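You operate a simulated robot arm through the tools that you are given. There is no shell and no other tool. Be economical: measure what you need, move in short steps, check, and stop when the job is done.

The job below is to be done with a simulated two-armed robot. You get a single attempt, and the scene is never put back.

TASK
Open the block drawer, take the white cable tie from the top of pallet twenty-six and put it in the inside of the block drawer, then shut the drawer. Take the wing nut from the top of the rod bench and leave it on top of the rubber foot there. Put the 6 capacitor from the top of the rod bench on top of the adapter there and the 10 capacitor on the bottom shelf of the roller rack. Put the cord on the packing bench top away on the middle trolley shelf. Open the bench door, take the foam block from the upper shelf behind the bench door and put it on the lower shelf of the parts cart, then shut the door. The order is free. Set down upright: capacitor.

It is judged by the outcome, as a careful person would: the job done as asked, and still so three seconds after it is handed in. It fails if anything else is knocked over, pushed out of place, dropped, spilled or broken.

THE ROBOT
Two 7-joint arms with two-finger parallel grippers on one trunk, on a base that drives. Base frame: it is fixed to the floor where the robot stands at the start and does not move with it; the origin is under the middle of the robot, x ahead of it, y to its left, z up. Lengths are in mm, angles in degrees, forces in N, time in s.
The left shoulder is at the start at [70, 130, 909], the right one opposite. With the tool pointing down near the work surface each hand reaches from about 100 to 460 mm from the robot's upright axis, wherever it stands, measured 20 degrees to its own side. Places, roughly: adapter (5x5x5 cm) [-3900, 4000, 800]; bench door [-3300, 1200, 400]; block drawer [500, 100, 300]; bottom shelf of the roller rack [-5200, 3100, 100]; cable tie [1000, 250, 750]; capacitor [-4000, 3750, 750]; cord (17x7x4 cm) [-3400, 1400, 800]; foam block (6x12x6 cm) [-3400, 1300, 500]; inside of the block drawer [500, 100, 300]; lower shelf of the parts cart [-5300, 1200, 200]; middle trolley shelf [1900, 1800, 400]; rubber foot (5x5x3 cm) [-4000, 3900, 800]; wing nut (4x2x3 cm) [-4500, 3500, 800]. Payload 1.57 kg a hand.
The TCP of each hand is the grasp point between the finger pads, 30 mm short of the fingertips. In the tool frame z runs along the fingers and y along their closing line. Largest opening 80 mm; finger width 17, thickness 12; the body of the gripper, 40 by 82 mm, starts 80 mm behind the TCP.
Orientation is told as [roll, pitch, yaw] about the base's x, y, z axes, in that order, counted from this pose: with the fingers straight down and closing along the base's y, the tool's x points along the base's -x, its y along +y and its z along -z.

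THE INTERFACE
- The arms move only by the tool send_rows. It takes "left_increments", "right_increments" or both (then of equal length, played together; a hand with none holds still); each is a list of rows, each a list of 7 numbers: the turn, a rotation vector about the tool's x, y, z in degrees, then the shift along the tool's x, y, z in cm, then the gripper command, from -1 (shut) to 1 (fully open), values between in proportion. In form: [[rx, ry, rz, x, y, z, grip], ...]. A call has 1 to 20 rows; each row shifts and turns the commanded pose from where the row before left it, along the tool's axes as they then stand. Rows are played at 5 a second. More than 50 mm and 8.6 degrees between two rows, or a gripper value outside its range, and nothing of the call is played. Where a pose cannot be reached the arm comes as near as it can. A force on the tool above 40 N (or 10 N above the force at the start of the call, whichever is more), or a blocked arm, ends the call early, and 0.2 s more pass. Each finger travels about 108 mm/s and halts on what it meets, pressing with about 43 N; the grip force reading is that of the motor and also rises with nothing between the fingers. The clock runs only during rows and for 0.2 s after the last one: add rows that do not move to give the fingers time. The reply holds the time, the measured pose of the TCP, the force on the tool along the base axes, the opening and the grip force, in the units named above and with some noise, with the torque about the TCP (base axes, N m) and any sound that the robot's microphone picked up, and new pictures: "views" is both (left out), scene, wrist or none (wrist: the cameras of the hands that moved).
- Cameras (640 x 400 px; columns grow to the right, rows downward): "scene" is now at [104.4, -14.9, 1093.6]; the picture's right is [-0.25, -0.97, -0.00], its down [-0.90, 0.23, -0.36] and it looks along [0.35, -0.09, -0.93] (base axes); focal length 250 px, centre (320, 200). "left" rides on the left gripper at [72, 7, -122] in its tool frame; the picture's right is [-0.09, 1.00, 0.00], its down [-0.84, -0.08, -0.54] and it looks along [-0.54, -0.05, 0.84] (tool axes); focal length 238 px, centre (320, 200). "right" rides on the right gripper at [72, -7, -122] in its tool frame; the picture's right is [0.09, 1.00, 0.00], its down [-0.84, 0.08, -0.54] and it looks along [-0.54, 0.05, 0.84] (tool axes); focal length 238 px, centre (320, 200). There is no depth. A picture from a camera that has moved, and an enlarged one, comes with that camera's place and axes in the base frame and with its lens.
- slide_trunk(by): slides the trunk up (or, below 0, down) by that many mm; the arms and the scene camera ride with it, the base frame stays. It gives what a move gives, with no picture.
- base_move(legs): drives the robot by 1 to 6 legs, each [ahead, left, turn to the left] in mm, mm and degrees, along the robot's own axes; the way and the turn of a leg run together, so that a leg with both is an arc; at most 1500 mm and 180 degrees a leg. The arms and the cameras ride along, it lands a little off, and it stops where it bumps. It gives what a move gives, and a new picture of the scene camera.
- turn_head(pan, tilt): turns the head with the scene camera to pan (to the left, within 86 degrees either way) and tilt (down, from -29 to 69), counted from straight ahead of the robot. It gives what a move gives, and a new picture of the scene camera.
- zoom(camera, box): a new picture of the part [left, top, right, bottom] of that camera's present view, enlarged. No time passes.
- job_done(): hands the job in; it is judged then, once.

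Go step by step. Nothing tells you exact positions but the pictures and the camera data: compare them with the known pose of the tool, close in by small moves and look again before you grip or let go. The budget is 483 turns and 360 pictures, counting those below and the enlarged ones. Unless the task says otherwise, let go and move clear before handing in.

The tools are called after "Emit:" as a command line: name --argument value ..., lists and objects as JSON in quotes. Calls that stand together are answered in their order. send_rows: Moves the arms, as the interface text tells. Its arguments: {"type":"object","properties":{"left_increments":{"type":"array","items":{"type":"array","items":{"type":"number"}}},"right_increments":{"type":"array","items":{"type":"array","items":{"type":"number"}}},"views":{"type":"string","enum":["both","scene","wrist","none"]}},"required":[]} The other tools are called the same way: slide_trunk (by) slides the trunk up or down; base_move (legs) drives the base; turn_head (pan, tilt) turns the head that bears the scene camera; zoom (camera, box) takes an enlarged picture of a part of a camera's view; job_done () hands the job in.

At the start:

```text
t: 0.0
left_position: [225.5, -26.7, 558.0]
left_tool_rot: [0.0, 0.0, 0.0]
left_ft_force: [0.0, 0.6, 0.0]
left_ft_torque: [-0.01, 0.01, -0.02]
left_grip_width: 80.0
left_grasp_force: 0.0
right_position: [276.0, -272.9, 563.5]
right_tool_rot: [-0.1, 0.0, 0.1]
right_ft_force: [0.2, 0.2, 0.8]
right_ft_torque: [-0.04, -0.01, 0.01]
right_grip_width: 79.8
right_grasp_force: 0.1
trunk travel left (down, up): [-547.0, 393.0]
robot x, y, heading: [4.4, -0.7, -0.1]
head pan, tilt: [-14.5, 68.8]
```

scene: 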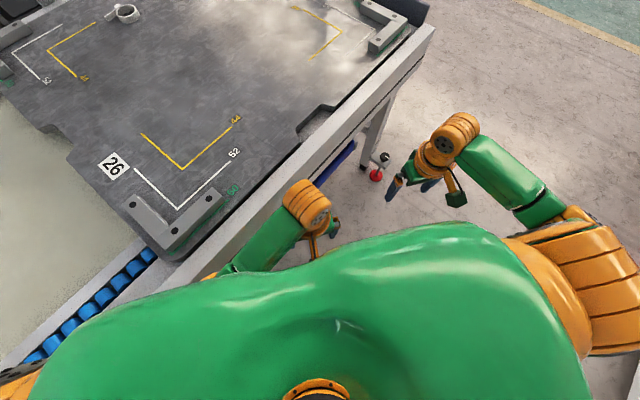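
right: 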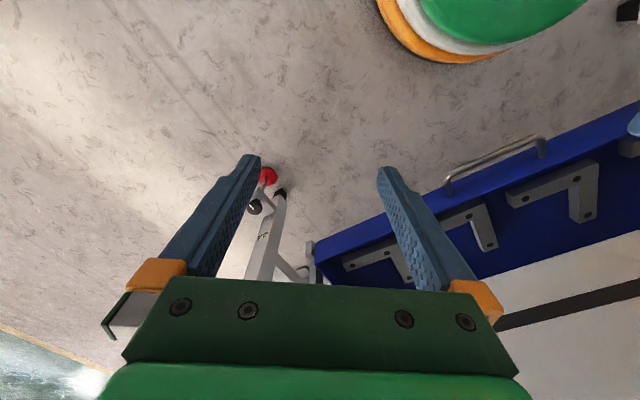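
left: 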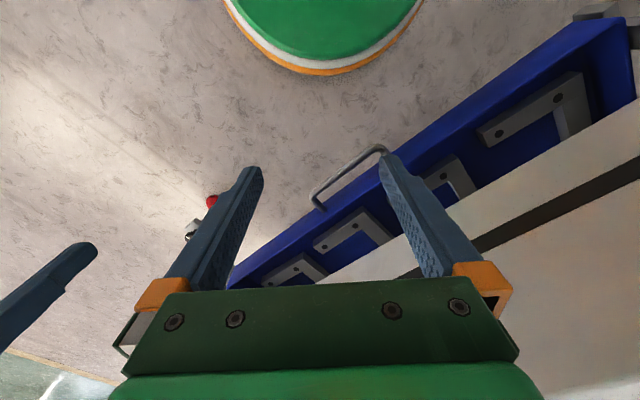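

I see the pallet 26 on a bench ahead with a white ring-like cable tie on it, and a blue drawer with a handle below. I look at the scene more levelly first.

Emit:
turn_head --pan 15 --tilt 40

Emit:
zoom --camera "left" --box '[220, 0, 640, 300]'

```text
t: 0.9
left_position: [225.5, -26.3, 559.0]
left_tool_rot: [0.1, 0.0, 0.1]
left_ft_force: [-0.4, 0.3, -0.4]
left_ft_torque: [-0.01, -0.03, -0.01]
left_grip_width: 80.0
left_grasp_force: 0.0
right_position: [278.1, -272.9, 561.2]
right_tool_rot: [-0.1, -0.1, 0.0]
right_ft_force: [0.7, 0.3, 0.1]
right_ft_torque: [-0.02, -0.07, 0.02]
right_grip_width: 79.9
right_grasp_force: 0.0
trunk travel left (down, up): [-547.0, 393.0]
robot x, y, heading: [1.9, 2.2, -0.0]
head pan, tilt: [15.0, 40.0]
camera scene: at [132.4, 21.0, 1129.6], right [0.26, -0.97, 0.0], down [-0.62, -0.17, -0.77], along [0.74, 0.2, -0.64], focal length 250 px, centre (320, 200)
```

scene: 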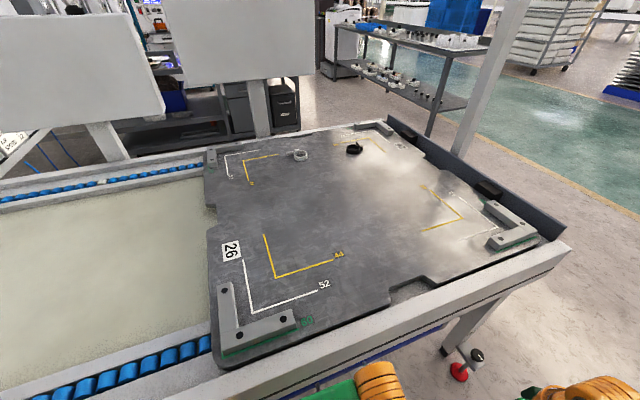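

```text
1.33 times, centred on (430, 150) of left
camera zoom: at [152.8, -21.1, 680.3], right [0.09, 1.0, 0.0], down [0.84, -0.08, 0.54], along [0.54, -0.05, -0.84], focal length 318 px, centre (173, 267)
```

zoom: 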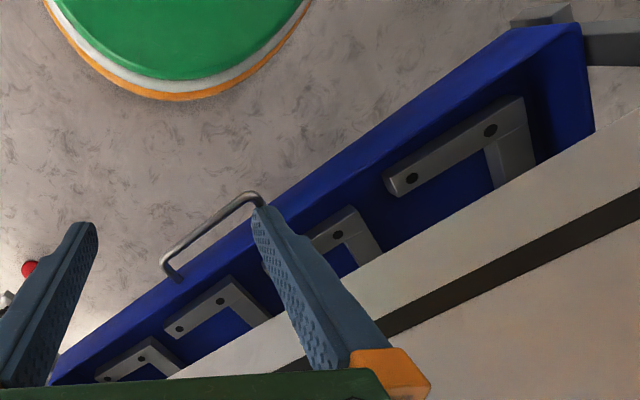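

The drawer stands under a bench rotated about 36° to my left. I survey the surroundings before planning.

Emit:
turn_head --pan 25 --tilt 15

Emit:
zoom --camera "scene" --box '[200, 150, 520, 350]'

Emit:
turn_head --pan -40 --tilt 20

Emit:
turn_head --pan 85 --tilt 20

```text
t: 1.8
left_position: [225.4, -26.3, 558.0]
left_tool_rot: [-0.1, 0.0, 0.0]
left_ft_force: [-0.2, -1.1, 0.5]
left_ft_torque: [0.01, -0.03, 0.02]
left_grip_width: 80.0
left_grasp_force: 0.1
right_position: [277.4, -271.7, 562.7]
right_tool_rot: [0.0, 0.0, 0.1]
right_ft_force: [0.1, -0.4, 0.2]
right_ft_torque: [0.0, -0.04, 0.0]
right_grip_width: 79.9
right_grasp_force: 0.0
trunk travel left (down, up): [-547.0, 393.0]
robot x, y, heading: [2.6, 2.0, 0.1]
head pan, tilt: [25.0, 15.0]
camera scene: at [135.0, 38.5, 1169.2], right [0.42, -0.91, 0.0], down [-0.24, -0.11, -0.97], along [0.88, 0.41, -0.26], focal length 250 px, centre (320, 200)
```

scene: 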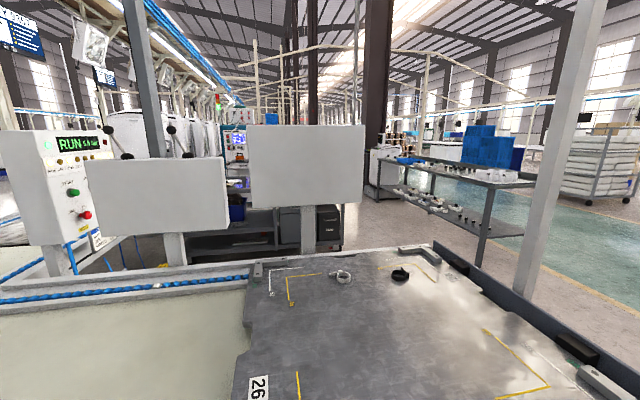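

```text
2.00 times, centred on (360, 250) of scene
camera zoom: at [135.0, 38.5, 1169.2], right [0.42, -0.91, 0.0], down [-0.24, -0.11, -0.97], along [0.88, 0.41, -0.26], focal length 499 px, centre (240, 100)
```

zoom: 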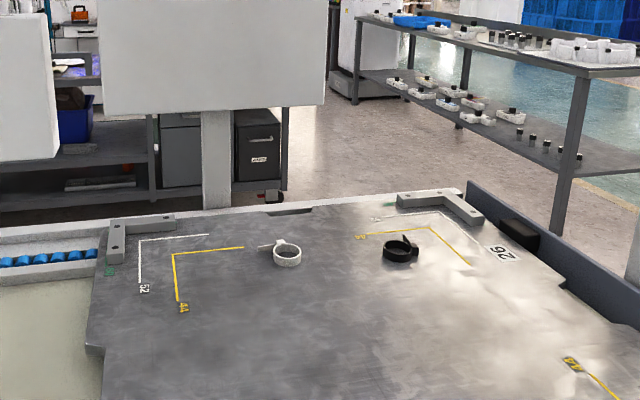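

```text
t: 3.2
left_position: [225.9, -27.1, 558.4]
left_tool_rot: [0.0, 0.1, 0.0]
left_ft_force: [0.4, 0.0, -0.2]
left_ft_torque: [0.03, 0.0, 0.0]
left_grip_width: 79.6
left_grasp_force: 0.1
right_position: [277.3, -272.6, 562.6]
right_tool_rot: [-0.2, 0.0, 0.1]
right_ft_force: [0.7, 0.3, -0.1]
right_ft_torque: [0.0, 0.02, 0.0]
right_grip_width: 79.9
right_grasp_force: 0.1
trunk travel left (down, up): [-547.0, 393.0]
robot x, y, heading: [0.8, -0.6, 0.2]
head pan, tilt: [-40.0, 20.0]
camera scene: at [121.7, -60.7, 1161.1], right [-0.64, -0.77, 0.0], down [-0.26, 0.22, -0.94], along [0.72, -0.6, -0.34], focal length 250 px, centre (320, 200)
```

scene: 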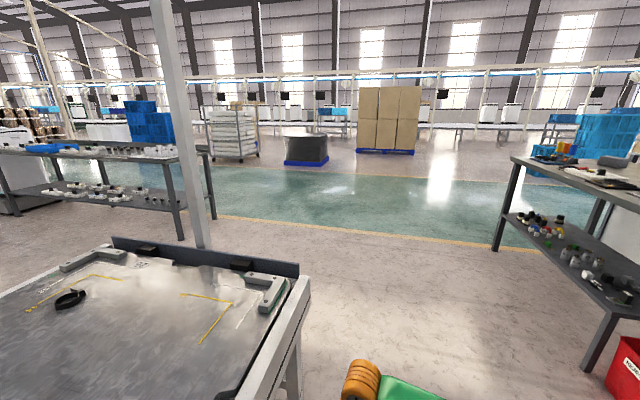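

```text
t: 5.2
left_position: [226.1, -26.6, 557.0]
left_tool_rot: [0.0, 0.1, 0.2]
left_ft_force: [0.2, 0.1, 0.1]
left_ft_torque: [-0.01, 0.02, -0.02]
left_grip_width: 80.2
left_grasp_force: 0.2
right_position: [277.9, -272.3, 563.8]
right_tool_rot: [-0.1, 0.0, 0.0]
right_ft_force: [-0.7, 0.2, 0.7]
right_ft_torque: [0.01, 0.02, 0.0]
right_grip_width: 80.1
right_grasp_force: 0.0
trunk travel left (down, up): [-547.0, 393.0]
robot x, y, heading: [-1.1, 1.3, 0.1]
head pan, tilt: [85.0, 20.0]
camera scene: at [58.5, 91.9, 1161.1], right [1.0, -0.09, 0.0], down [-0.03, -0.34, -0.94], along [0.08, 0.94, -0.34], focal length 250 px, centre (320, 200)
```

scene: 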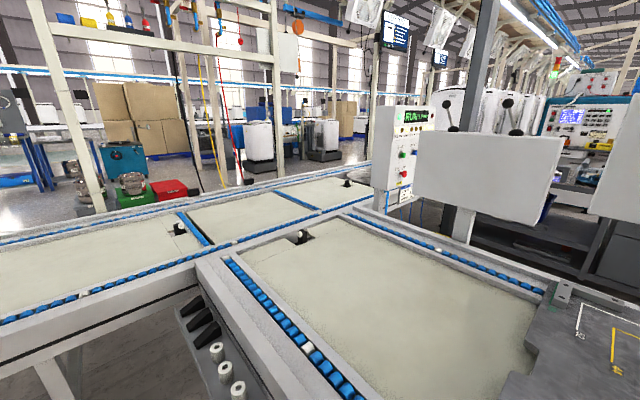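

The tie sits at about (771, 260, 745), nearer the back edge of the bench. First I back off and face the drawer to see its true geometry.

Emit:
base_move --legs '[[-450, 0, 0], [0, 0, 37]]'

Emit:
turn_head --pan 0 --tilt 45

```text
t: 9.7
left_position: [-255.6, 114.8, 557.3]
left_tool_rot: [0.0, 0.0, 37.4]
left_ft_force: [0.2, 0.2, 0.3]
left_ft_torque: [0.0, -0.02, 0.01]
left_grip_width: 80.0
left_grasp_force: 0.0
right_position: [-64.8, -49.7, 562.2]
right_tool_rot: [-0.1, 0.0, 37.2]
right_ft_force: [-1.1, -0.3, 0.3]
right_ft_torque: [0.03, 0.01, 0.02]
right_grip_width: 79.7
right_grasp_force: 0.1
trunk travel left (down, up): [-547.0, 393.0]
robot x, y, heading: [-450.9, -1.2, 37.2]
head pan, tilt: [85.0, 20.0]
camera scene: at [-460.9, 108.1, 1161.1], right [0.85, 0.53, 0.0], down [0.18, -0.29, -0.94], along [-0.5, 0.8, -0.34], focal length 250 px, centre (320, 200)
```

scene: 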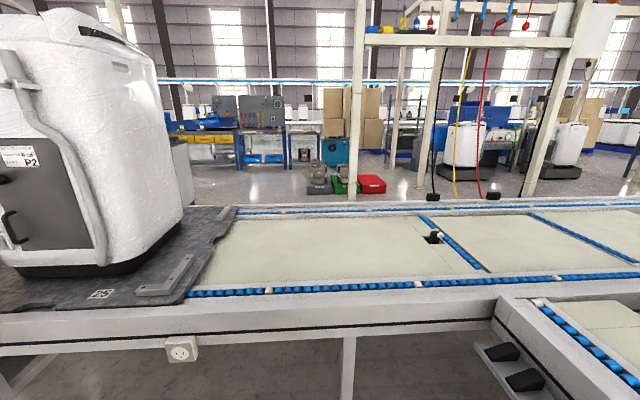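

```text
t: 11.3
left_position: [-255.8, 116.3, 558.3]
left_tool_rot: [0.0, 0.0, 37.2]
left_ft_force: [-0.7, -0.4, -0.5]
left_ft_torque: [-0.01, 0.0, -0.03]
left_grip_width: 79.9
left_grasp_force: 0.0
right_position: [-65.8, -50.1, 562.7]
right_tool_rot: [-0.1, 0.0, 37.2]
right_ft_force: [-0.5, 0.2, -0.4]
right_ft_torque: [0.03, -0.04, -0.03]
right_grip_width: 79.8
right_grasp_force: 0.0
trunk travel left (down, up): [-547.0, 393.0]
robot x, y, heading: [-450.3, -0.9, 37.1]
head pan, tilt: [0.0, 45.0]
camera scene: at [-346.5, 78.4, 1122.5], right [0.6, -0.8, 0.0], down [-0.56, -0.43, -0.71], along [0.56, 0.43, -0.71], focal length 250 px, centre (320, 200)
```

scene: 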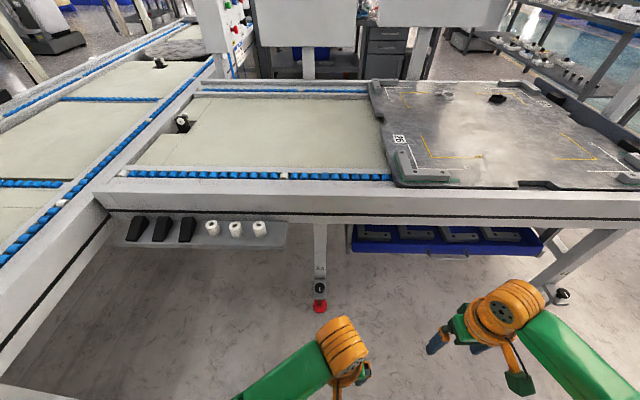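

Emit:
zoom --camera "scene" --box '[320, 180, 580, 340]'

Emit:
zoom --camera "left" --box '[0, 0, 640, 400]'

Emit:
zoom --camera "right" --box '[0, 0, 640, 400]'

```text
2.46 times, centred on (450, 260) of scene
camera zoom: at [-346.5, 78.4, 1122.5], right [0.6, -0.8, 0.0], down [-0.56, -0.43, -0.71], along [0.56, 0.43, -0.71], focal length 614 px, centre (0, 52)
```

zoom: 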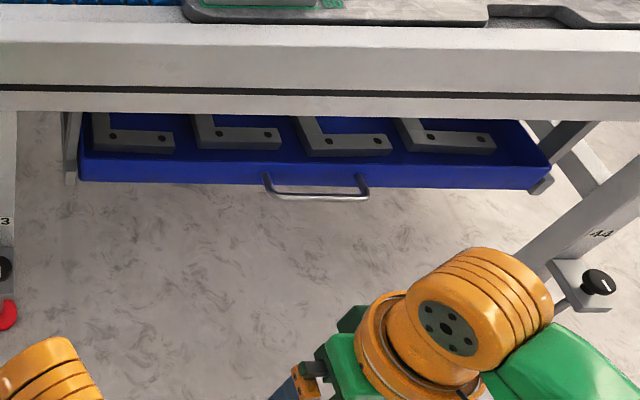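

```text
1.00 times, centred on (320, 200) of left (not enlarged: the box is as wide or as high as the picture)
camera zoom: at [-317.7, 75.7, 680.3], right [-0.53, 0.85, 0.0], down [0.71, 0.44, 0.54], along [0.46, 0.29, -0.84], focal length 238 px, centre (320, 200)
```

zoom: 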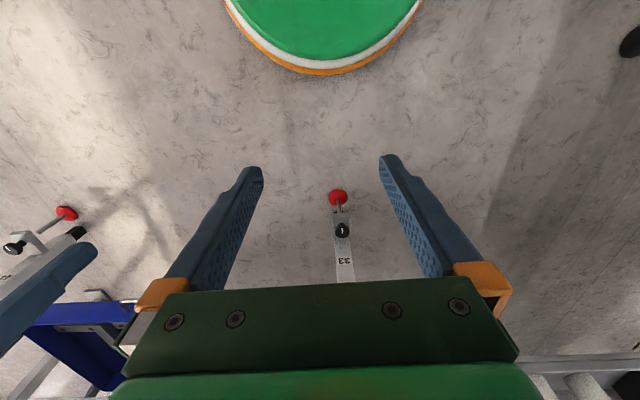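

```text
1.00 times, centred on (320, 200) of right (not enlarged: the box is as wide or as high as the picture)
camera zoom: at [-118.7, -97.7, 683.4], right [-0.68, 0.74, 0.0], down [0.62, 0.57, 0.54], along [0.4, 0.37, -0.84], focal length 238 px, centre (320, 200)
```

zoom: 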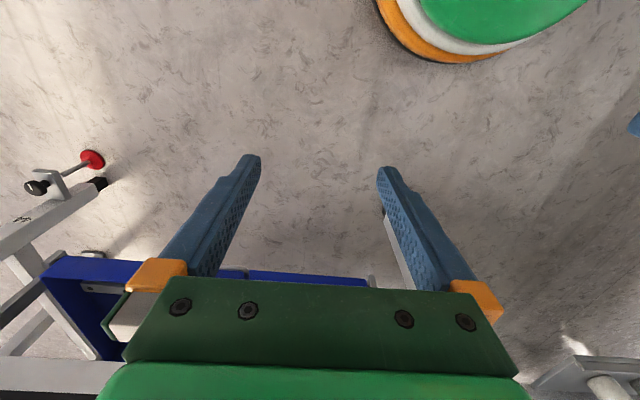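

The drawer's handle is near (289, 5, 385), under the bench beam (bottom about z 560), so I must grip it with horizontal fingers. I line up the right arm with it and lower the trunk.

Emit:
base_move --legs '[[80, -260, 0]]'

Emit:
slide_trunk --by -260

Emit:
send_rows --right_increments '[[-4.9, -4.9, 4.9, 0, 0, 0, 1], [-4.9, -4.9, 4.9, 0, 0, 0, 1], [-4.9, -4.9, 4.9, 0, 0, 0, 1], [-4.9, -4.9, 4.9, 0, 0, 0, 1], [-4.9, -4.9, 4.9, 0, 0, 0, 1], [-4.9, -4.9, 4.9, 0, 0, 0, 1], [-4.9, -4.9, 4.9, 0, 0, 0, 1], [-4.9, -4.9, 4.9, 0, 0, 0, 1], [-4.9, -4.9, 4.9, 0, 0, 0, 1], [-4.9, -4.9, 4.9, 0, 0, 0, 1], [-4.9, -4.9, 4.9, 0, 0, 0, 1], [-4.9, -4.9, 4.9, 0, 0, 0, 1], [-4.9, -4.9, 4.9, 0, 0, 0, 1], [-4.9, -4.9, 4.9, 0, 0, 0, 1], [0, 0, 0, 0, 0, 0, 1]]'

```text
t: 13.2
left_position: [-35.8, -40.8, 558.7]
left_tool_rot: [0.0, -0.1, 37.1]
left_ft_force: [-0.4, -0.2, -1.6]
left_ft_torque: [0.0, 0.03, -0.02]
left_grip_width: 79.7
left_grasp_force: 0.1
right_position: [153.2, -207.0, 564.1]
right_tool_rot: [-0.1, 0.0, 37.3]
right_ft_force: [0.1, 0.4, -1.4]
right_ft_torque: [-0.01, 0.02, 0.0]
right_grip_width: 79.9
right_grasp_force: 0.0
trunk travel left (down, up): [-547.0, 393.0]
robot x, y, heading: [-232.7, -155.7, 37.1]
head pan, tilt: [0.0, 45.0]
camera scene: at [-127.3, -77.2, 1122.4], right [0.6, -0.8, 0.0], down [-0.56, -0.43, -0.71], along [0.56, 0.43, -0.71], focal length 250 px, centre (320, 200)
```

scene: 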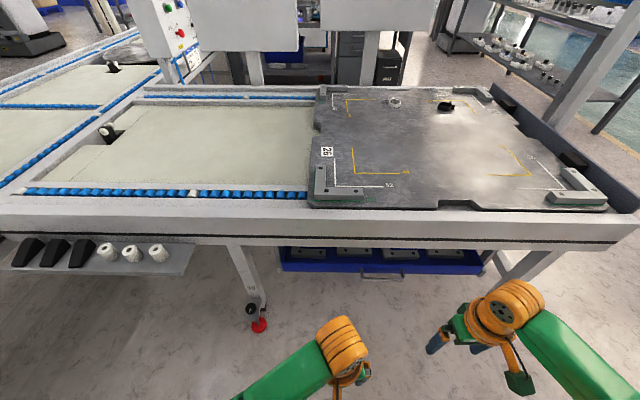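

```text
t: 15.9
left_position: [-36.9, -40.5, 299.7]
left_tool_rot: [0.1, 0.0, 37.1]
left_ft_force: [-0.8, -1.2, 0.5]
left_ft_torque: [-0.02, 0.03, -0.03]
left_grip_width: 80.1
left_grasp_force: 0.1
right_position: [152.0, -205.0, 303.1]
right_tool_rot: [-0.1, -0.1, 37.2]
right_ft_force: [-0.2, -0.5, 0.0]
right_ft_torque: [0.01, 0.0, 0.0]
right_grip_width: 80.1
right_grasp_force: 0.1
trunk travel left (down, up): [-287.0, 653.0]
robot x, y, heading: [-229.5, -155.1, 36.9]
head pan, tilt: [0.0, 45.0]
```

```text
t: 19.1
left_position: [-36.8, -42.0, 299.1]
left_tool_rot: [0.0, 0.0, 37.0]
left_ft_force: [0.0, -0.8, 0.0]
left_ft_torque: [0.0, 0.02, 0.01]
left_grip_width: 79.9
left_grasp_force: 0.1
right_position: [152.1, -205.4, 302.9]
right_tool_rot: [89.3, -0.7, -52.2]
right_ft_force: [0.3, -0.8, -0.3]
right_ft_torque: [-0.01, -0.02, 0.02]
right_grip_width: 80.0
right_grasp_force: 0.1
trunk travel left (down, up): [-287.0, 653.0]
robot x, y, heading: [-233.4, -155.9, 37.1]
head pan, tilt: [0.0, 45.0]
camera scene: at [-127.7, -77.0, 862.4], right [0.6, -0.8, 0.0], down [-0.56, -0.43, -0.71], along [0.56, 0.43, -0.71], focal length 250 px, centre (320, 200)
camera right: at [12.6, -222.1, 295.6], right [-0.06, 0.09, 0.99], down [0.08, -0.99, 0.09], along [0.99, 0.09, 0.05], focal length 238 px, centre (320, 200)
```

scene: 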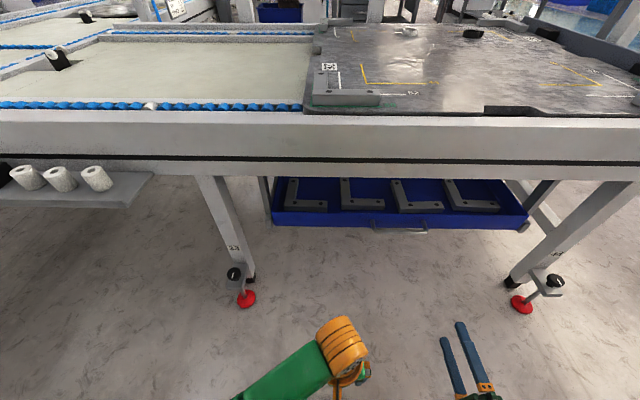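
right: 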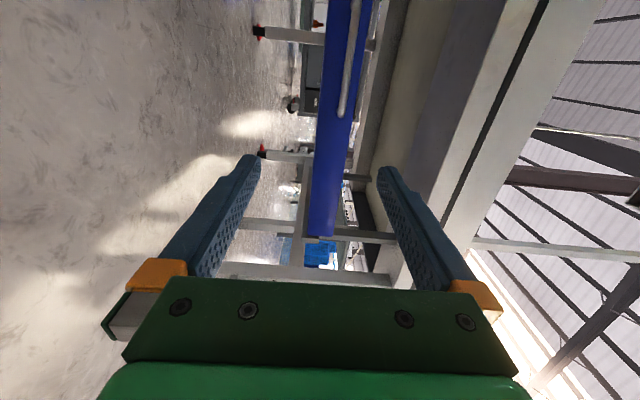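

Emit:
zoom --camera "scene" --box '[340, 170, 500, 270]'

Emit:
zoom --camera "right" --box '[240, 0, 480, 150]'

```text
4.00 times, centred on (420, 220) of scene
camera zoom: at [-127.7, -77.0, 862.4], right [0.6, -0.8, 0.0], down [-0.56, -0.43, -0.71], along [0.56, 0.43, -0.71], focal length 998 px, centre (-80, 120)
```

zoom: 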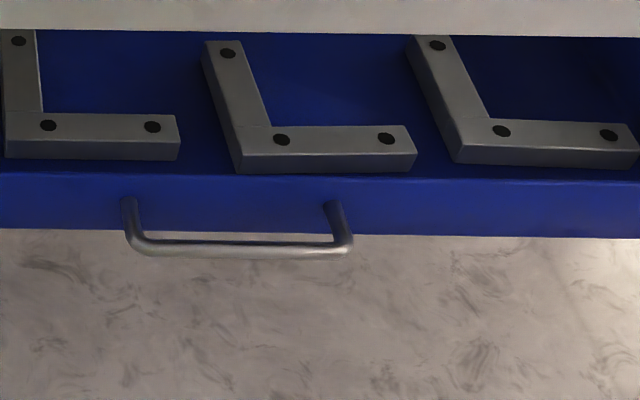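

```text
2.67 times, centred on (360, 75) of right
camera zoom: at [12.6, -222.1, 295.6], right [-0.06, 0.09, 0.99], down [0.08, -0.99, 0.09], along [0.99, 0.09, 0.05], focal length 636 px, centre (213, 533)
```

zoom: 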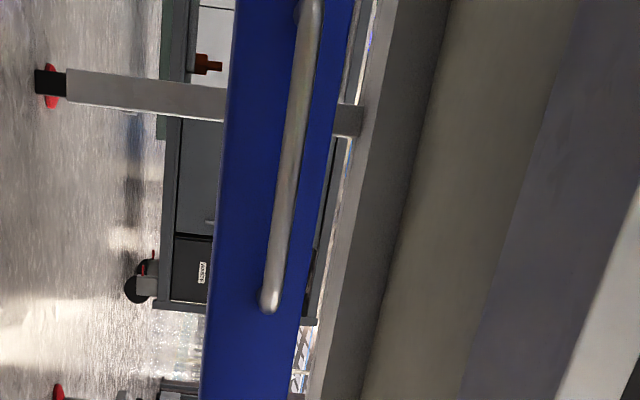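

Triangulation puts the handle bar's middle at about (320, 0, 336). I move to a pre-grasp 80 mm short of it.

Emit:
send_rows --right_increments '[[0, 0, 0, 1.6, 0.8, 4, 1], [0, 0, 0, 1.6, 0.8, 4, 1], [0, 0, 0, 1.6, 0.8, 4, 1], [0, 0, 0, 1.6, 0.9, 4, 1], [0, 0, 0, 0, 0, 0, 1]]'

```text
t: 20.5
left_position: [-37.1, -40.6, 298.9]
left_tool_rot: [0.0, 0.0, 37.1]
left_ft_force: [-0.2, -1.5, 0.3]
left_ft_torque: [-0.01, 0.02, 0.01]
left_grip_width: 80.0
left_grasp_force: 0.1
right_position: [261.3, -84.6, 334.8]
right_tool_rot: [88.8, -7.3, -52.0]
right_ft_force: [-1.0, 0.0, -0.1]
right_ft_torque: [-0.01, 0.0, 0.03]
right_grip_width: 80.2
right_grasp_force: 0.1
trunk travel left (down, up): [-287.0, 653.0]
robot x, y, heading: [-232.3, -154.1, 36.9]
head pan, tilt: [0.0, 45.0]
stopped in row 5 (right hand): the arm was blocked; the commanded pose is now the measured one
camera scene: at [-127.6, -77.0, 862.4], right [0.6, -0.8, 0.0], down [-0.56, -0.43, -0.71], along [0.56, 0.43, -0.71], focal length 250 px, centre (320, 200)
camera right: at [121.8, -103.6, 319.9], right [-0.12, 0.19, 0.98], down [0.08, -0.98, 0.2], along [0.99, 0.1, 0.1], focal length 238 px, centre (320, 200)
```

scene: 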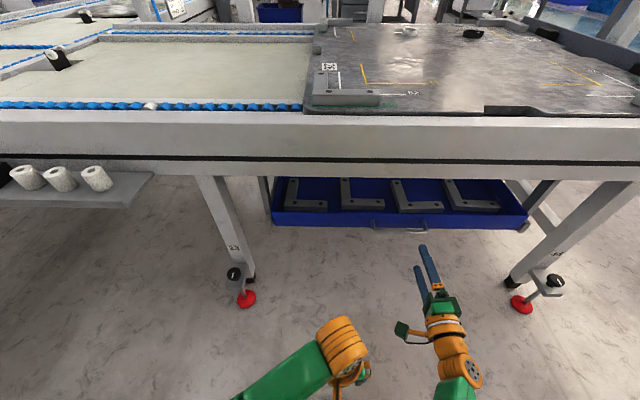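
right: 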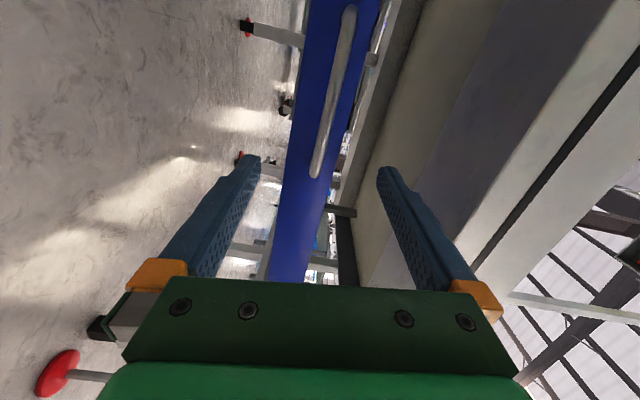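

The arm hit a joint limit short of it, but the height is right. I let the base carry the hand the remaining distance.

Emit:
base_move --legs '[[0, 33, 0], [80, 0, 0]]'

Emit:
zoom --camera "right" --box '[0, 0, 640, 400]'

Emit:
zoom --camera "scene" --box '[320, 180, 480, 280]'

```text
t: 22.0
left_position: [6.6, 36.0, 297.5]
left_tool_rot: [0.0, 0.0, 37.1]
left_ft_force: [-1.0, 0.3, 0.2]
left_ft_torque: [-0.01, -0.01, 0.03]
left_grip_width: 79.9
left_grasp_force: 0.1
right_position: [305.0, -10.2, 335.1]
right_tool_rot: [88.8, -7.3, -52.1]
right_ft_force: [0.1, -0.5, -0.1]
right_ft_torque: [-0.02, 0.0, -0.03]
right_grip_width: 80.1
right_grasp_force: 0.0
trunk travel left (down, up): [-287.0, 653.0]
robot x, y, heading: [-186.8, -81.2, 37.2]
head pan, tilt: [0.0, 45.0]
camera scene: at [-83.3, -2.3, 862.4], right [0.6, -0.8, 0.0], down [-0.56, -0.43, -0.71], along [0.56, 0.43, -0.71], focal length 250 px, centre (320, 200)
```

scene: 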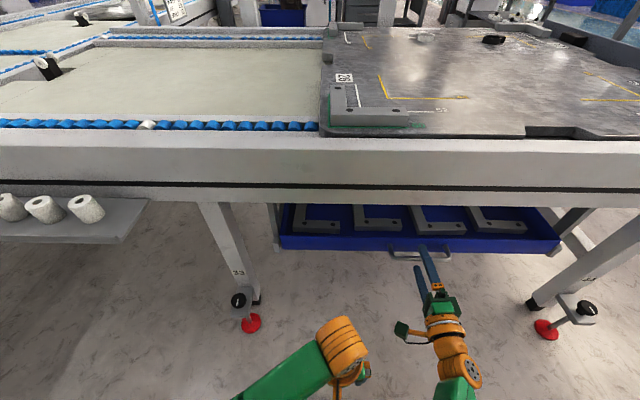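

```text
1.00 times, centred on (320, 200) of right (not enlarged: the box is as wide or as high as the picture)
camera zoom: at [165.8, -28.6, 319.9], right [-0.12, 0.19, 0.98], down [0.08, -0.98, 0.2], along [0.99, 0.1, 0.1], focal length 238 px, centre (320, 200)
```

zoom: 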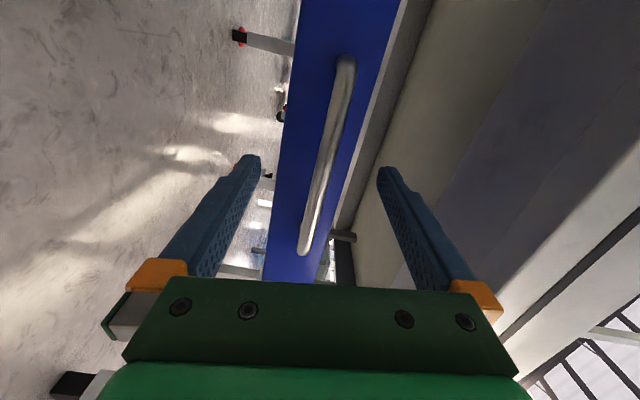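

```text
4.00 times, centred on (400, 230) of scene
camera zoom: at [-83.3, -2.3, 862.4], right [0.6, -0.8, 0.0], down [-0.56, -0.43, -0.71], along [0.56, 0.43, -0.71], focal length 998 px, centre (0, 80)
```

zoom: 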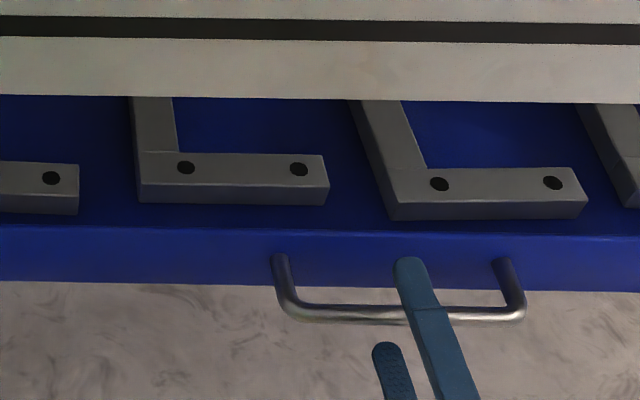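

The bar lies between the fingers, with tips about 12 mm past it. I advance 10 mm more and close.

Emit:
base_move --legs '[[10, 0, 0]]'

Emit:
send_rows --right_increments '[[0, 0, 0, 0, 0, 0, -1], [0, 0, 0, 0, 0, 0, -1], [0, 0, 0, 0, 0, 0, -1]]'

```text
t: 22.7
left_position: [16.3, 40.6, 298.9]
left_tool_rot: [-0.1, -0.1, 37.1]
left_ft_force: [0.3, 0.4, -0.4]
left_ft_torque: [-0.02, -0.02, 0.0]
left_grip_width: 79.9
left_grasp_force: 0.0
right_position: [312.7, -4.8, 335.4]
right_tool_rot: [88.7, -7.5, -52.1]
right_ft_force: [-0.5, -0.1, -0.8]
right_ft_torque: [0.01, 0.0, 0.0]
right_grip_width: 80.0
right_grasp_force: 0.0
trunk travel left (down, up): [-287.0, 653.0]
robot x, y, heading: [-177.2, -77.1, 36.9]
head pan, tilt: [0.0, 45.0]
camera scene: at [-75.3, 3.8, 862.4], right [0.6, -0.8, 0.0], down [-0.56, -0.43, -0.71], along [0.56, 0.43, -0.71], focal length 250 px, centre (320, 200)
```

scene: 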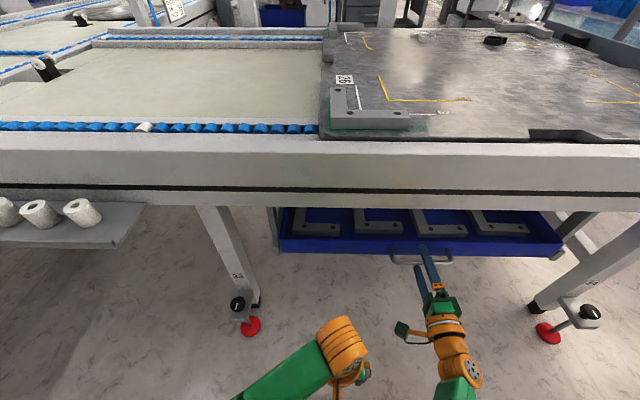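

```text
t: 23.5
left_position: [15.6, 40.1, 298.4]
left_tool_rot: [-0.1, -0.1, 37.1]
left_ft_force: [0.4, 0.1, -0.1]
left_ft_torque: [-0.01, 0.0, -0.02]
left_grip_width: 80.1
left_grasp_force: 0.0
right_position: [313.0, -5.1, 335.4]
right_tool_rot: [88.7, -7.5, -52.1]
right_ft_force: [1.6, -1.9, 5.3]
right_ft_torque: [0.47, 0.23, 0.18]
right_grip_width: 14.0
right_grasp_force: 29.6
trunk travel left (down, up): [-287.0, 653.0]
robot x, y, heading: [-181.7, -74.0, 37.0]
head pan, tilt: [0.0, 45.0]
camera scene: at [-76.0, 3.3, 862.7], right [0.6, -0.8, 0.0], down [-0.56, -0.43, -0.71], along [0.56, 0.43, -0.71], focal length 250 px, centre (320, 200)
camera right: at [174.4, -23.5, 320.6], right [-0.12, 0.19, 0.98], down [0.08, -0.98, 0.2], along [0.99, 0.1, 0.1], focal length 238 px, centre (320, 200)
```

scene: 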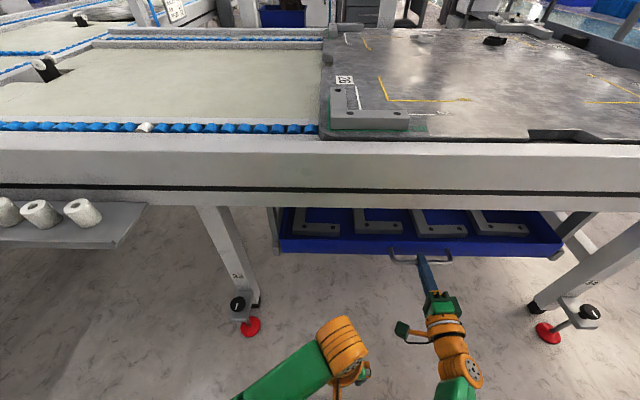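
right: 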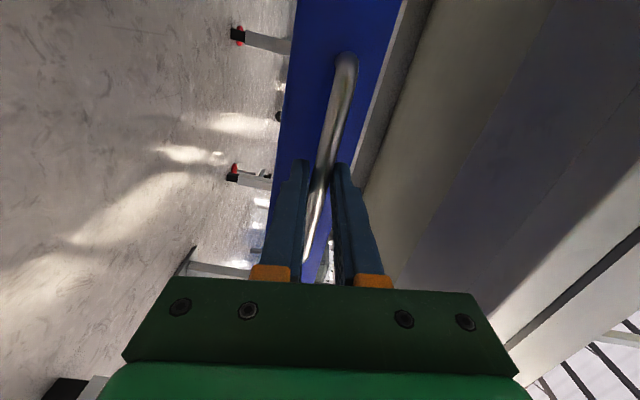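

The handle is gripped (14 mm). I pull the drawer by driving backward.

Emit:
base_move --legs '[[-120, 0, 0]]'

Emit:
base_move --legs '[[-150, 0, 0]]'

```text
t: 24.8
left_position: [-80.5, -32.0, 297.8]
left_tool_rot: [-0.1, 0.0, 37.1]
left_ft_force: [0.9, -0.4, -0.4]
left_ft_torque: [0.03, 0.0, 0.0]
left_grip_width: 79.9
left_grasp_force: 0.1
right_position: [215.2, -76.6, 335.2]
right_tool_rot: [88.6, -7.4, -52.0]
right_ft_force: [-16.7, 21.6, 2.1]
right_ft_torque: [0.49, 0.27, 0.78]
right_grip_width: 13.9
right_grasp_force: 29.8
trunk travel left (down, up): [-287.0, 653.0]
robot x, y, heading: [-275.7, -147.0, 37.0]
head pan, tilt: [0.0, 45.0]
camera scene: at [-173.2, -67.4, 862.6], right [0.6, -0.8, 0.0], down [-0.56, -0.43, -0.71], along [0.57, 0.42, -0.71], focal length 250 px, centre (320, 200)
```

scene: 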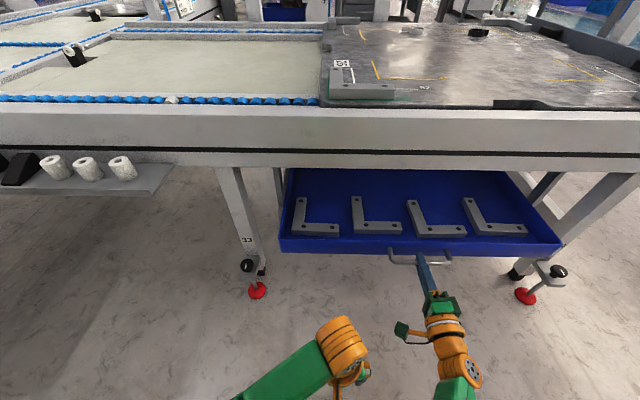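

```text
t: 26.1
left_position: [-198.9, -121.1, 300.1]
left_tool_rot: [-0.1, 0.0, 37.0]
left_ft_force: [0.0, -0.3, 0.2]
left_ft_torque: [-0.01, -0.06, 0.0]
left_grip_width: 79.8
left_grasp_force: 0.0
right_position: [96.8, -163.8, 334.9]
right_tool_rot: [88.8, -7.5, -51.6]
right_ft_force: [-18.0, 24.7, 1.4]
right_ft_torque: [0.49, 0.32, 0.44]
right_grip_width: 14.2
right_grasp_force: 30.1
trunk travel left (down, up): [-287.0, 653.0]
robot x, y, heading: [-391.1, -232.6, 37.2]
head pan, tilt: [0.0, 45.0]
camera scene: at [-291.3, -156.1, 862.5], right [0.6, -0.8, 0.0], down [-0.56, -0.43, -0.71], along [0.57, 0.42, -0.71], focal length 250 px, centre (320, 200)
```

scene: 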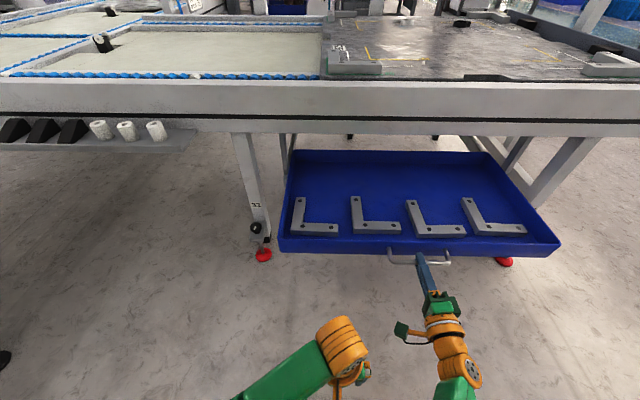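

The drawer is well open with free floor behind the blocks. I release, back away and restore the arm.

Emit:
send_rows --right_increments '[[0, 0, 0, 0, 0, 0, 1], [0, 0, 0, 0, 0, 0, 1], [0, 0, 0, 0, 0, 0, 1], [0, 0, 0, 0, 0, 0, 1], [0, 0, 0, 0, 0, -4, 1], [0, 0, 0, 0, 0, -4, 1], [0, 0, 0, 0, 0, 0, 1]]'

Emit:
base_move --legs '[[-120, 0, 0]]'

Emit:
send_rows --right_increments '[[4.9, 4.9, -4.9, 0, 0, 0, 1], [4.9, 4.9, -4.9, 0, 0, 0, 1], [4.9, 4.9, -4.9, 0, 0, 0, 1], [4.9, 4.9, -4.9, 0, 0, 0, 1], [4.9, 4.9, -4.9, 0, 0, 0, 1], [4.9, 4.9, -4.9, 0, 0, 0, 1], [4.9, 4.9, -4.9, 0, 0, 0, 1], [4.9, 4.9, -4.9, 0, 0, 0, 1], [4.9, 4.9, -4.9, 0, 0, 0, 1], [4.9, 4.9, -4.9, 0, 0, 0, 1], [4.9, 4.9, -4.9, 0, 0, 0, 1], [4.9, 4.9, -4.9, 0, 0, 0, 1], [4.9, 4.9, -4.9, 0, 0, 0, 1], [4.9, 4.9, -4.9, 0, 0, 0, 1], [0, 0, 0, 0, 0, 0, 1]]' --views "none"

Emit:
slide_trunk --by 350

```text
t: 27.7
left_position: [-199.1, -121.0, 298.5]
left_tool_rot: [-0.1, 0.0, 37.0]
left_ft_force: [-0.9, 0.0, 0.6]
left_ft_torque: [0.01, 0.01, 0.0]
left_grip_width: 80.1
left_grasp_force: 0.1
right_position: [49.8, -227.0, 346.4]
right_tool_rot: [89.3, -12.3, -50.4]
right_ft_force: [0.0, -0.6, 0.4]
right_ft_torque: [-0.03, 0.0, 0.02]
right_grip_width: 80.0
right_grasp_force: 0.0
trunk travel left (down, up): [-287.0, 653.0]
robot x, y, heading: [-397.9, -235.7, 36.9]
head pan, tilt: [0.0, 45.0]
camera scene: at [-289.8, -157.8, 862.4], right [0.6, -0.8, 0.0], down [-0.56, -0.43, -0.71], along [0.56, 0.43, -0.71], focal length 250 px, centre (320, 200)
camera right: at [-87.0, -251.1, 324.6], right [-0.18, 0.24, 0.95], down [0.09, -0.96, 0.26], along [0.98, 0.14, 0.15], focal length 238 px, centre (320, 200)
```

scene: 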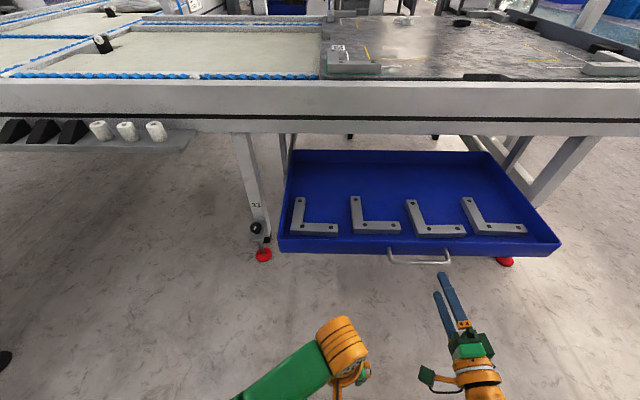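
right: 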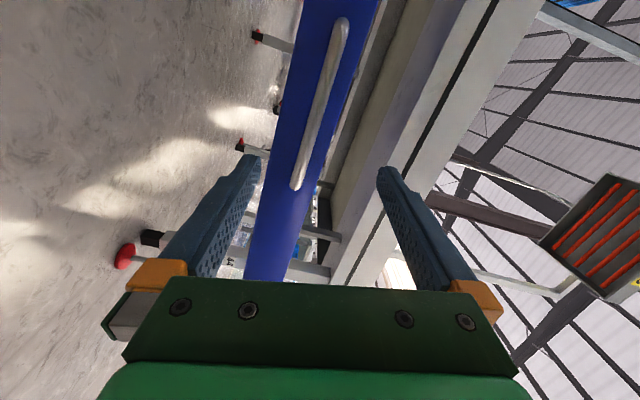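

```text
t: 29.0
left_position: [-293.7, -193.0, 298.4]
left_tool_rot: [0.1, -0.1, 37.1]
left_ft_force: [-0.3, 0.2, 0.1]
left_ft_torque: [-0.01, -0.02, 0.0]
left_grip_width: 79.8
left_grasp_force: 0.1
right_position: [-47.2, -301.0, 343.7]
right_tool_rot: [88.6, -12.3, -50.2]
right_ft_force: [-0.2, -0.1, 0.6]
right_ft_torque: [0.03, 0.03, 0.02]
right_grip_width: 79.7
right_grasp_force: 0.2
trunk travel left (down, up): [-287.0, 653.0]
robot x, y, heading: [-491.1, -311.4, 37.3]
head pan, tilt: [0.0, 45.0]
camera scene: at [-385.5, -230.0, 862.5], right [0.6, -0.8, 0.0], down [-0.56, -0.43, -0.71], along [0.56, 0.43, -0.71], focal length 250 px, centre (320, 200)
```

scene: 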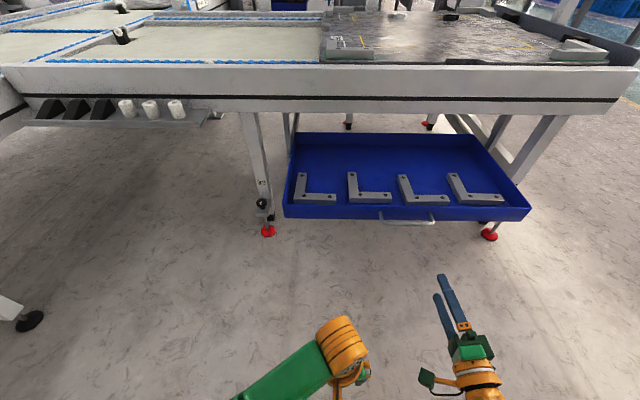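

```text
t: 32.2
left_position: [-294.2, -193.7, 297.3]
left_tool_rot: [0.0, 0.0, 37.2]
left_ft_force: [0.3, -0.2, -0.1]
left_ft_torque: [0.0, -0.01, 0.01]
left_grip_width: 79.9
left_grasp_force: 0.1
right_position: [-47.7, -301.1, 344.1]
right_tool_rot: [-11.7, 0.6, 39.1]
right_ft_force: [-0.8, -0.3, -0.4]
right_ft_torque: [0.03, -0.01, 0.0]
right_grip_width: 80.0
right_grasp_force: 0.0
trunk travel left (down, up): [-287.0, 653.0]
robot x, y, heading: [-489.9, -309.1, 37.1]
head pan, tilt: [0.0, 45.0]
```

```text
t: 35.6
left_position: [-294.4, -193.2, 648.6]
left_tool_rot: [0.0, 0.0, 37.1]
left_ft_force: [-0.3, -0.1, 0.9]
left_ft_torque: [0.03, 0.0, -0.01]
left_grip_width: 79.9
left_grasp_force: 0.0
right_position: [-48.1, -301.7, 693.0]
right_tool_rot: [-11.6, 0.7, 39.0]
right_ft_force: [0.2, -0.9, 0.0]
right_ft_torque: [0.01, 0.01, 0.02]
right_grip_width: 80.3
right_grasp_force: 0.1
trunk travel left (down, up): [-637.0, 303.0]
robot x, y, heading: [-489.7, -309.8, 37.1]
head pan, tilt: [0.0, 45.0]
```

Now I drive around the bench's right end to its rear, from where the tie can be reached.

Emit:
send_rows --right_increments '[[-5.8, 0, 0, 0, 0, 0, 1], [-5.8, 0, 0, 0, 0, 0, 1], [0, 0, 0, 0, 0, 0, 1]]' --views "none"

Emit:
base_move --legs '[[0, -1130, 0]]'

Emit:
turn_head --pan 30 --tilt 25

```text
t: 36.4
left_position: [-295.4, -193.7, 648.2]
left_tool_rot: [0.0, 0.0, 37.0]
left_ft_force: [0.4, -0.1, 0.0]
left_ft_torque: [0.01, -0.02, 0.01]
left_grip_width: 80.1
left_grasp_force: 0.1
right_position: [-47.5, -301.7, 692.0]
right_tool_rot: [0.1, 0.5, 39.1]
right_ft_force: [0.5, -0.4, -0.4]
right_ft_torque: [-0.03, 0.01, 0.02]
right_grip_width: 80.1
right_grasp_force: 0.1
trunk travel left (down, up): [-637.0, 303.0]
robot x, y, heading: [-489.1, -308.5, 37.1]
head pan, tilt: [0.0, 45.0]
```

```text
t: 42.1
left_position: [381.3, -1090.8, 647.9]
left_tool_rot: [0.1, 0.1, 36.8]
left_ft_force: [0.0, -0.4, 0.1]
left_ft_torque: [0.03, 0.02, 0.0]
left_grip_width: 79.9
left_grasp_force: 0.0
right_position: [627.7, -1201.5, 692.3]
right_tool_rot: [0.0, 0.6, 38.7]
right_ft_force: [-0.7, -0.9, 0.2]
right_ft_torque: [0.02, 0.01, 0.01]
right_grip_width: 80.2
right_grasp_force: 0.0
trunk travel left (down, up): [-637.0, 303.0]
robot x, y, heading: [183.1, -1207.6, 36.9]
head pan, tilt: [0.0, 45.0]
camera scene: at [289.7, -1127.9, 1212.4], right [0.6, -0.8, 0.0], down [-0.57, -0.42, -0.71], along [0.57, 0.42, -0.71], focal length 250 px, centre (320, 200)
```

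scene: 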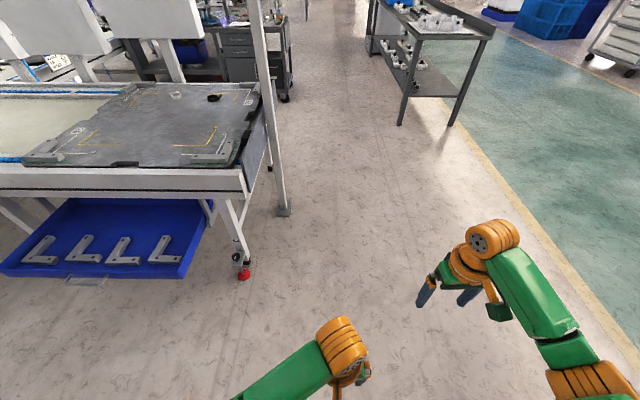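

```text
t: 43.1
left_position: [381.0, -1092.8, 648.6]
left_tool_rot: [0.0, 0.0, 36.8]
left_ft_force: [0.0, -0.3, 0.3]
left_ft_torque: [-0.02, -0.01, -0.03]
left_grip_width: 79.8
left_grasp_force: 0.1
right_position: [628.0, -1201.6, 692.1]
right_tool_rot: [0.1, 0.5, 38.7]
right_ft_force: [-0.9, 0.2, -0.9]
right_ft_torque: [0.01, 0.0, 0.02]
right_grip_width: 79.8
right_grasp_force: 0.0
trunk travel left (down, up): [-637.0, 303.0]
robot x, y, heading: [188.4, -1204.4, 36.5]
head pan, tilt: [30.0, 25.0]
camera scene: at [261.0, -1092.0, 1243.0], right [0.92, -0.39, 0.0], down [-0.17, -0.39, -0.91], along [0.36, 0.83, -0.42], focal length 250 px, centre (320, 200)
```

scene: 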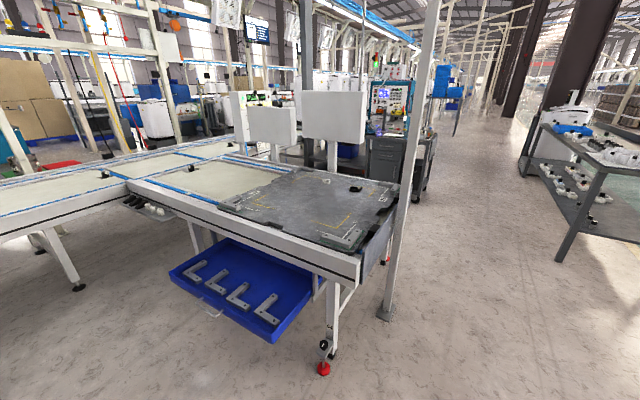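

The way along the right side is clear if I pass outside the floor post (about (1025, −285)). I drive to the rear-right of the bench.

Emit:
base_move --legs '[[0, -230, 0], [950, 0, 0], [950, 0, 0], [0, 600, 0], [0, 0, 160]]'

Emit:
turn_head --pan -20 --tilt 40

```text
t: 56.1
left_position: [1788.0, 216.1, 647.9]
left_tool_rot: [-0.1, 0.1, 39.3]
left_ft_force: [-0.6, -0.1, 0.2]
left_ft_torque: [-0.04, 0.01, -0.01]
left_grip_width: 80.2
left_grasp_force: 0.1
right_position: [2037.7, 117.4, 693.2]
right_tool_rot: [-0.2, 0.7, 41.1]
right_ft_force: [0.2, 1.0, 0.0]
right_ft_torque: [-0.01, 0.05, -0.04]
right_grip_width: 80.1
right_grasp_force: 0.1
trunk travel left (down, up): [-637.0, 303.0]
robot x, y, heading: [1599.7, 92.9, 39.1]
head pan, tilt: [30.0, 25.0]
stopped in leg 4: the robot was blocked; the commanded pose is now the measured one
camera scene: at [1667.5, 212.6, 1242.8], right [0.94, -0.35, 0.0], down [-0.15, -0.4, -0.91], along [0.32, 0.85, -0.42], focal length 250 px, centre (320, 200)
```

scene: 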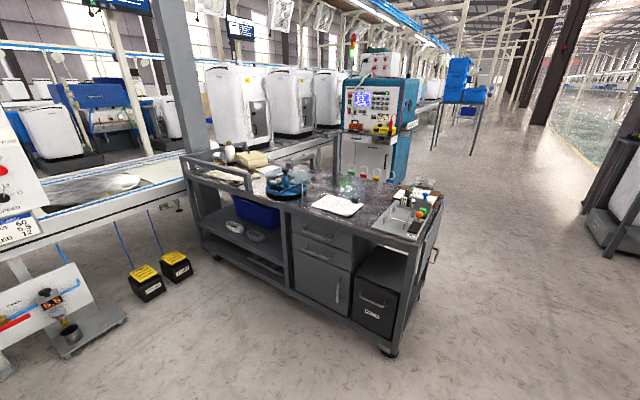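

```text
t: 57.3
left_position: [1789.5, 213.5, 648.3]
left_tool_rot: [0.0, 0.1, 39.2]
left_ft_force: [-0.5, 0.4, -0.4]
left_ft_torque: [0.0, 0.02, 0.0]
left_grip_width: 79.9
left_grasp_force: 0.1
right_position: [2039.3, 116.0, 691.7]
right_tool_rot: [0.0, 0.5, 41.0]
right_ft_force: [0.6, -0.6, -0.1]
right_ft_torque: [-0.01, 0.04, 0.0]
right_grip_width: 79.9
right_grasp_force: 0.0
trunk travel left (down, up): [-637.0, 303.0]
robot x, y, heading: [1595.7, 92.2, 39.0]
head pan, tilt: [-20.0, 40.0]
camera scene: at [1716.6, 151.4, 1219.7], right [0.33, -0.94, 0.0], down [-0.61, -0.21, -0.77], along [0.72, 0.25, -0.64], focal length 250 px, centre (320, 200)
```

scene: 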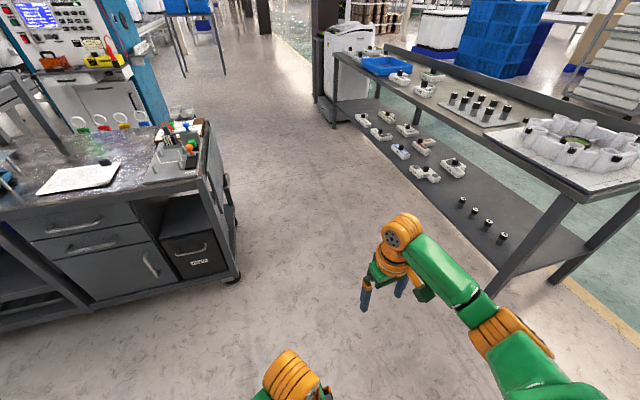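

The base bumped something on its left at lateral 888. I look left and down to see what.

Emit:
turn_head --pan 86 --tilt 55

```text
t: 59.1
left_position: [1790.1, 214.5, 648.0]
left_tool_rot: [0.0, 0.0, 39.2]
left_ft_force: [0.4, 0.0, 0.1]
left_ft_torque: [0.0, 0.02, 0.0]
left_grip_width: 80.0
left_grasp_force: 0.2
right_position: [2039.2, 114.6, 692.2]
right_tool_rot: [0.0, 0.6, 41.1]
right_ft_force: [0.0, 0.4, -0.1]
right_ft_torque: [0.02, 0.0, 0.0]
right_grip_width: 80.2
right_grasp_force: 0.0
trunk travel left (down, up): [-637.0, 303.0]
robot x, y, heading: [1593.8, 94.6, 39.1]
head pan, tilt: [85.9, 55.0]
camera scene: at [1594.8, 182.4, 1199.0], right [0.82, 0.58, 0.0], down [0.47, -0.67, -0.57], along [-0.33, 0.47, -0.82], focal length 250 px, centre (320, 200)
```

scene: 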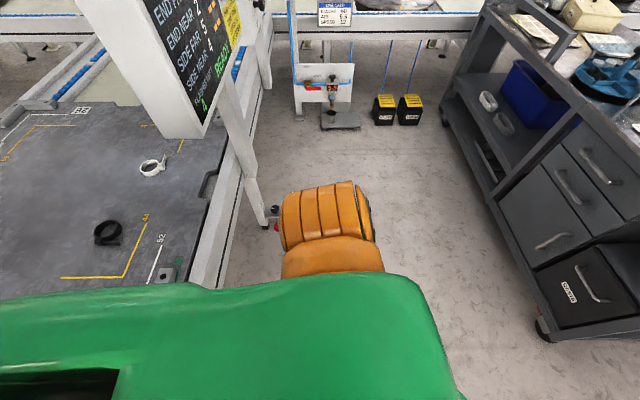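

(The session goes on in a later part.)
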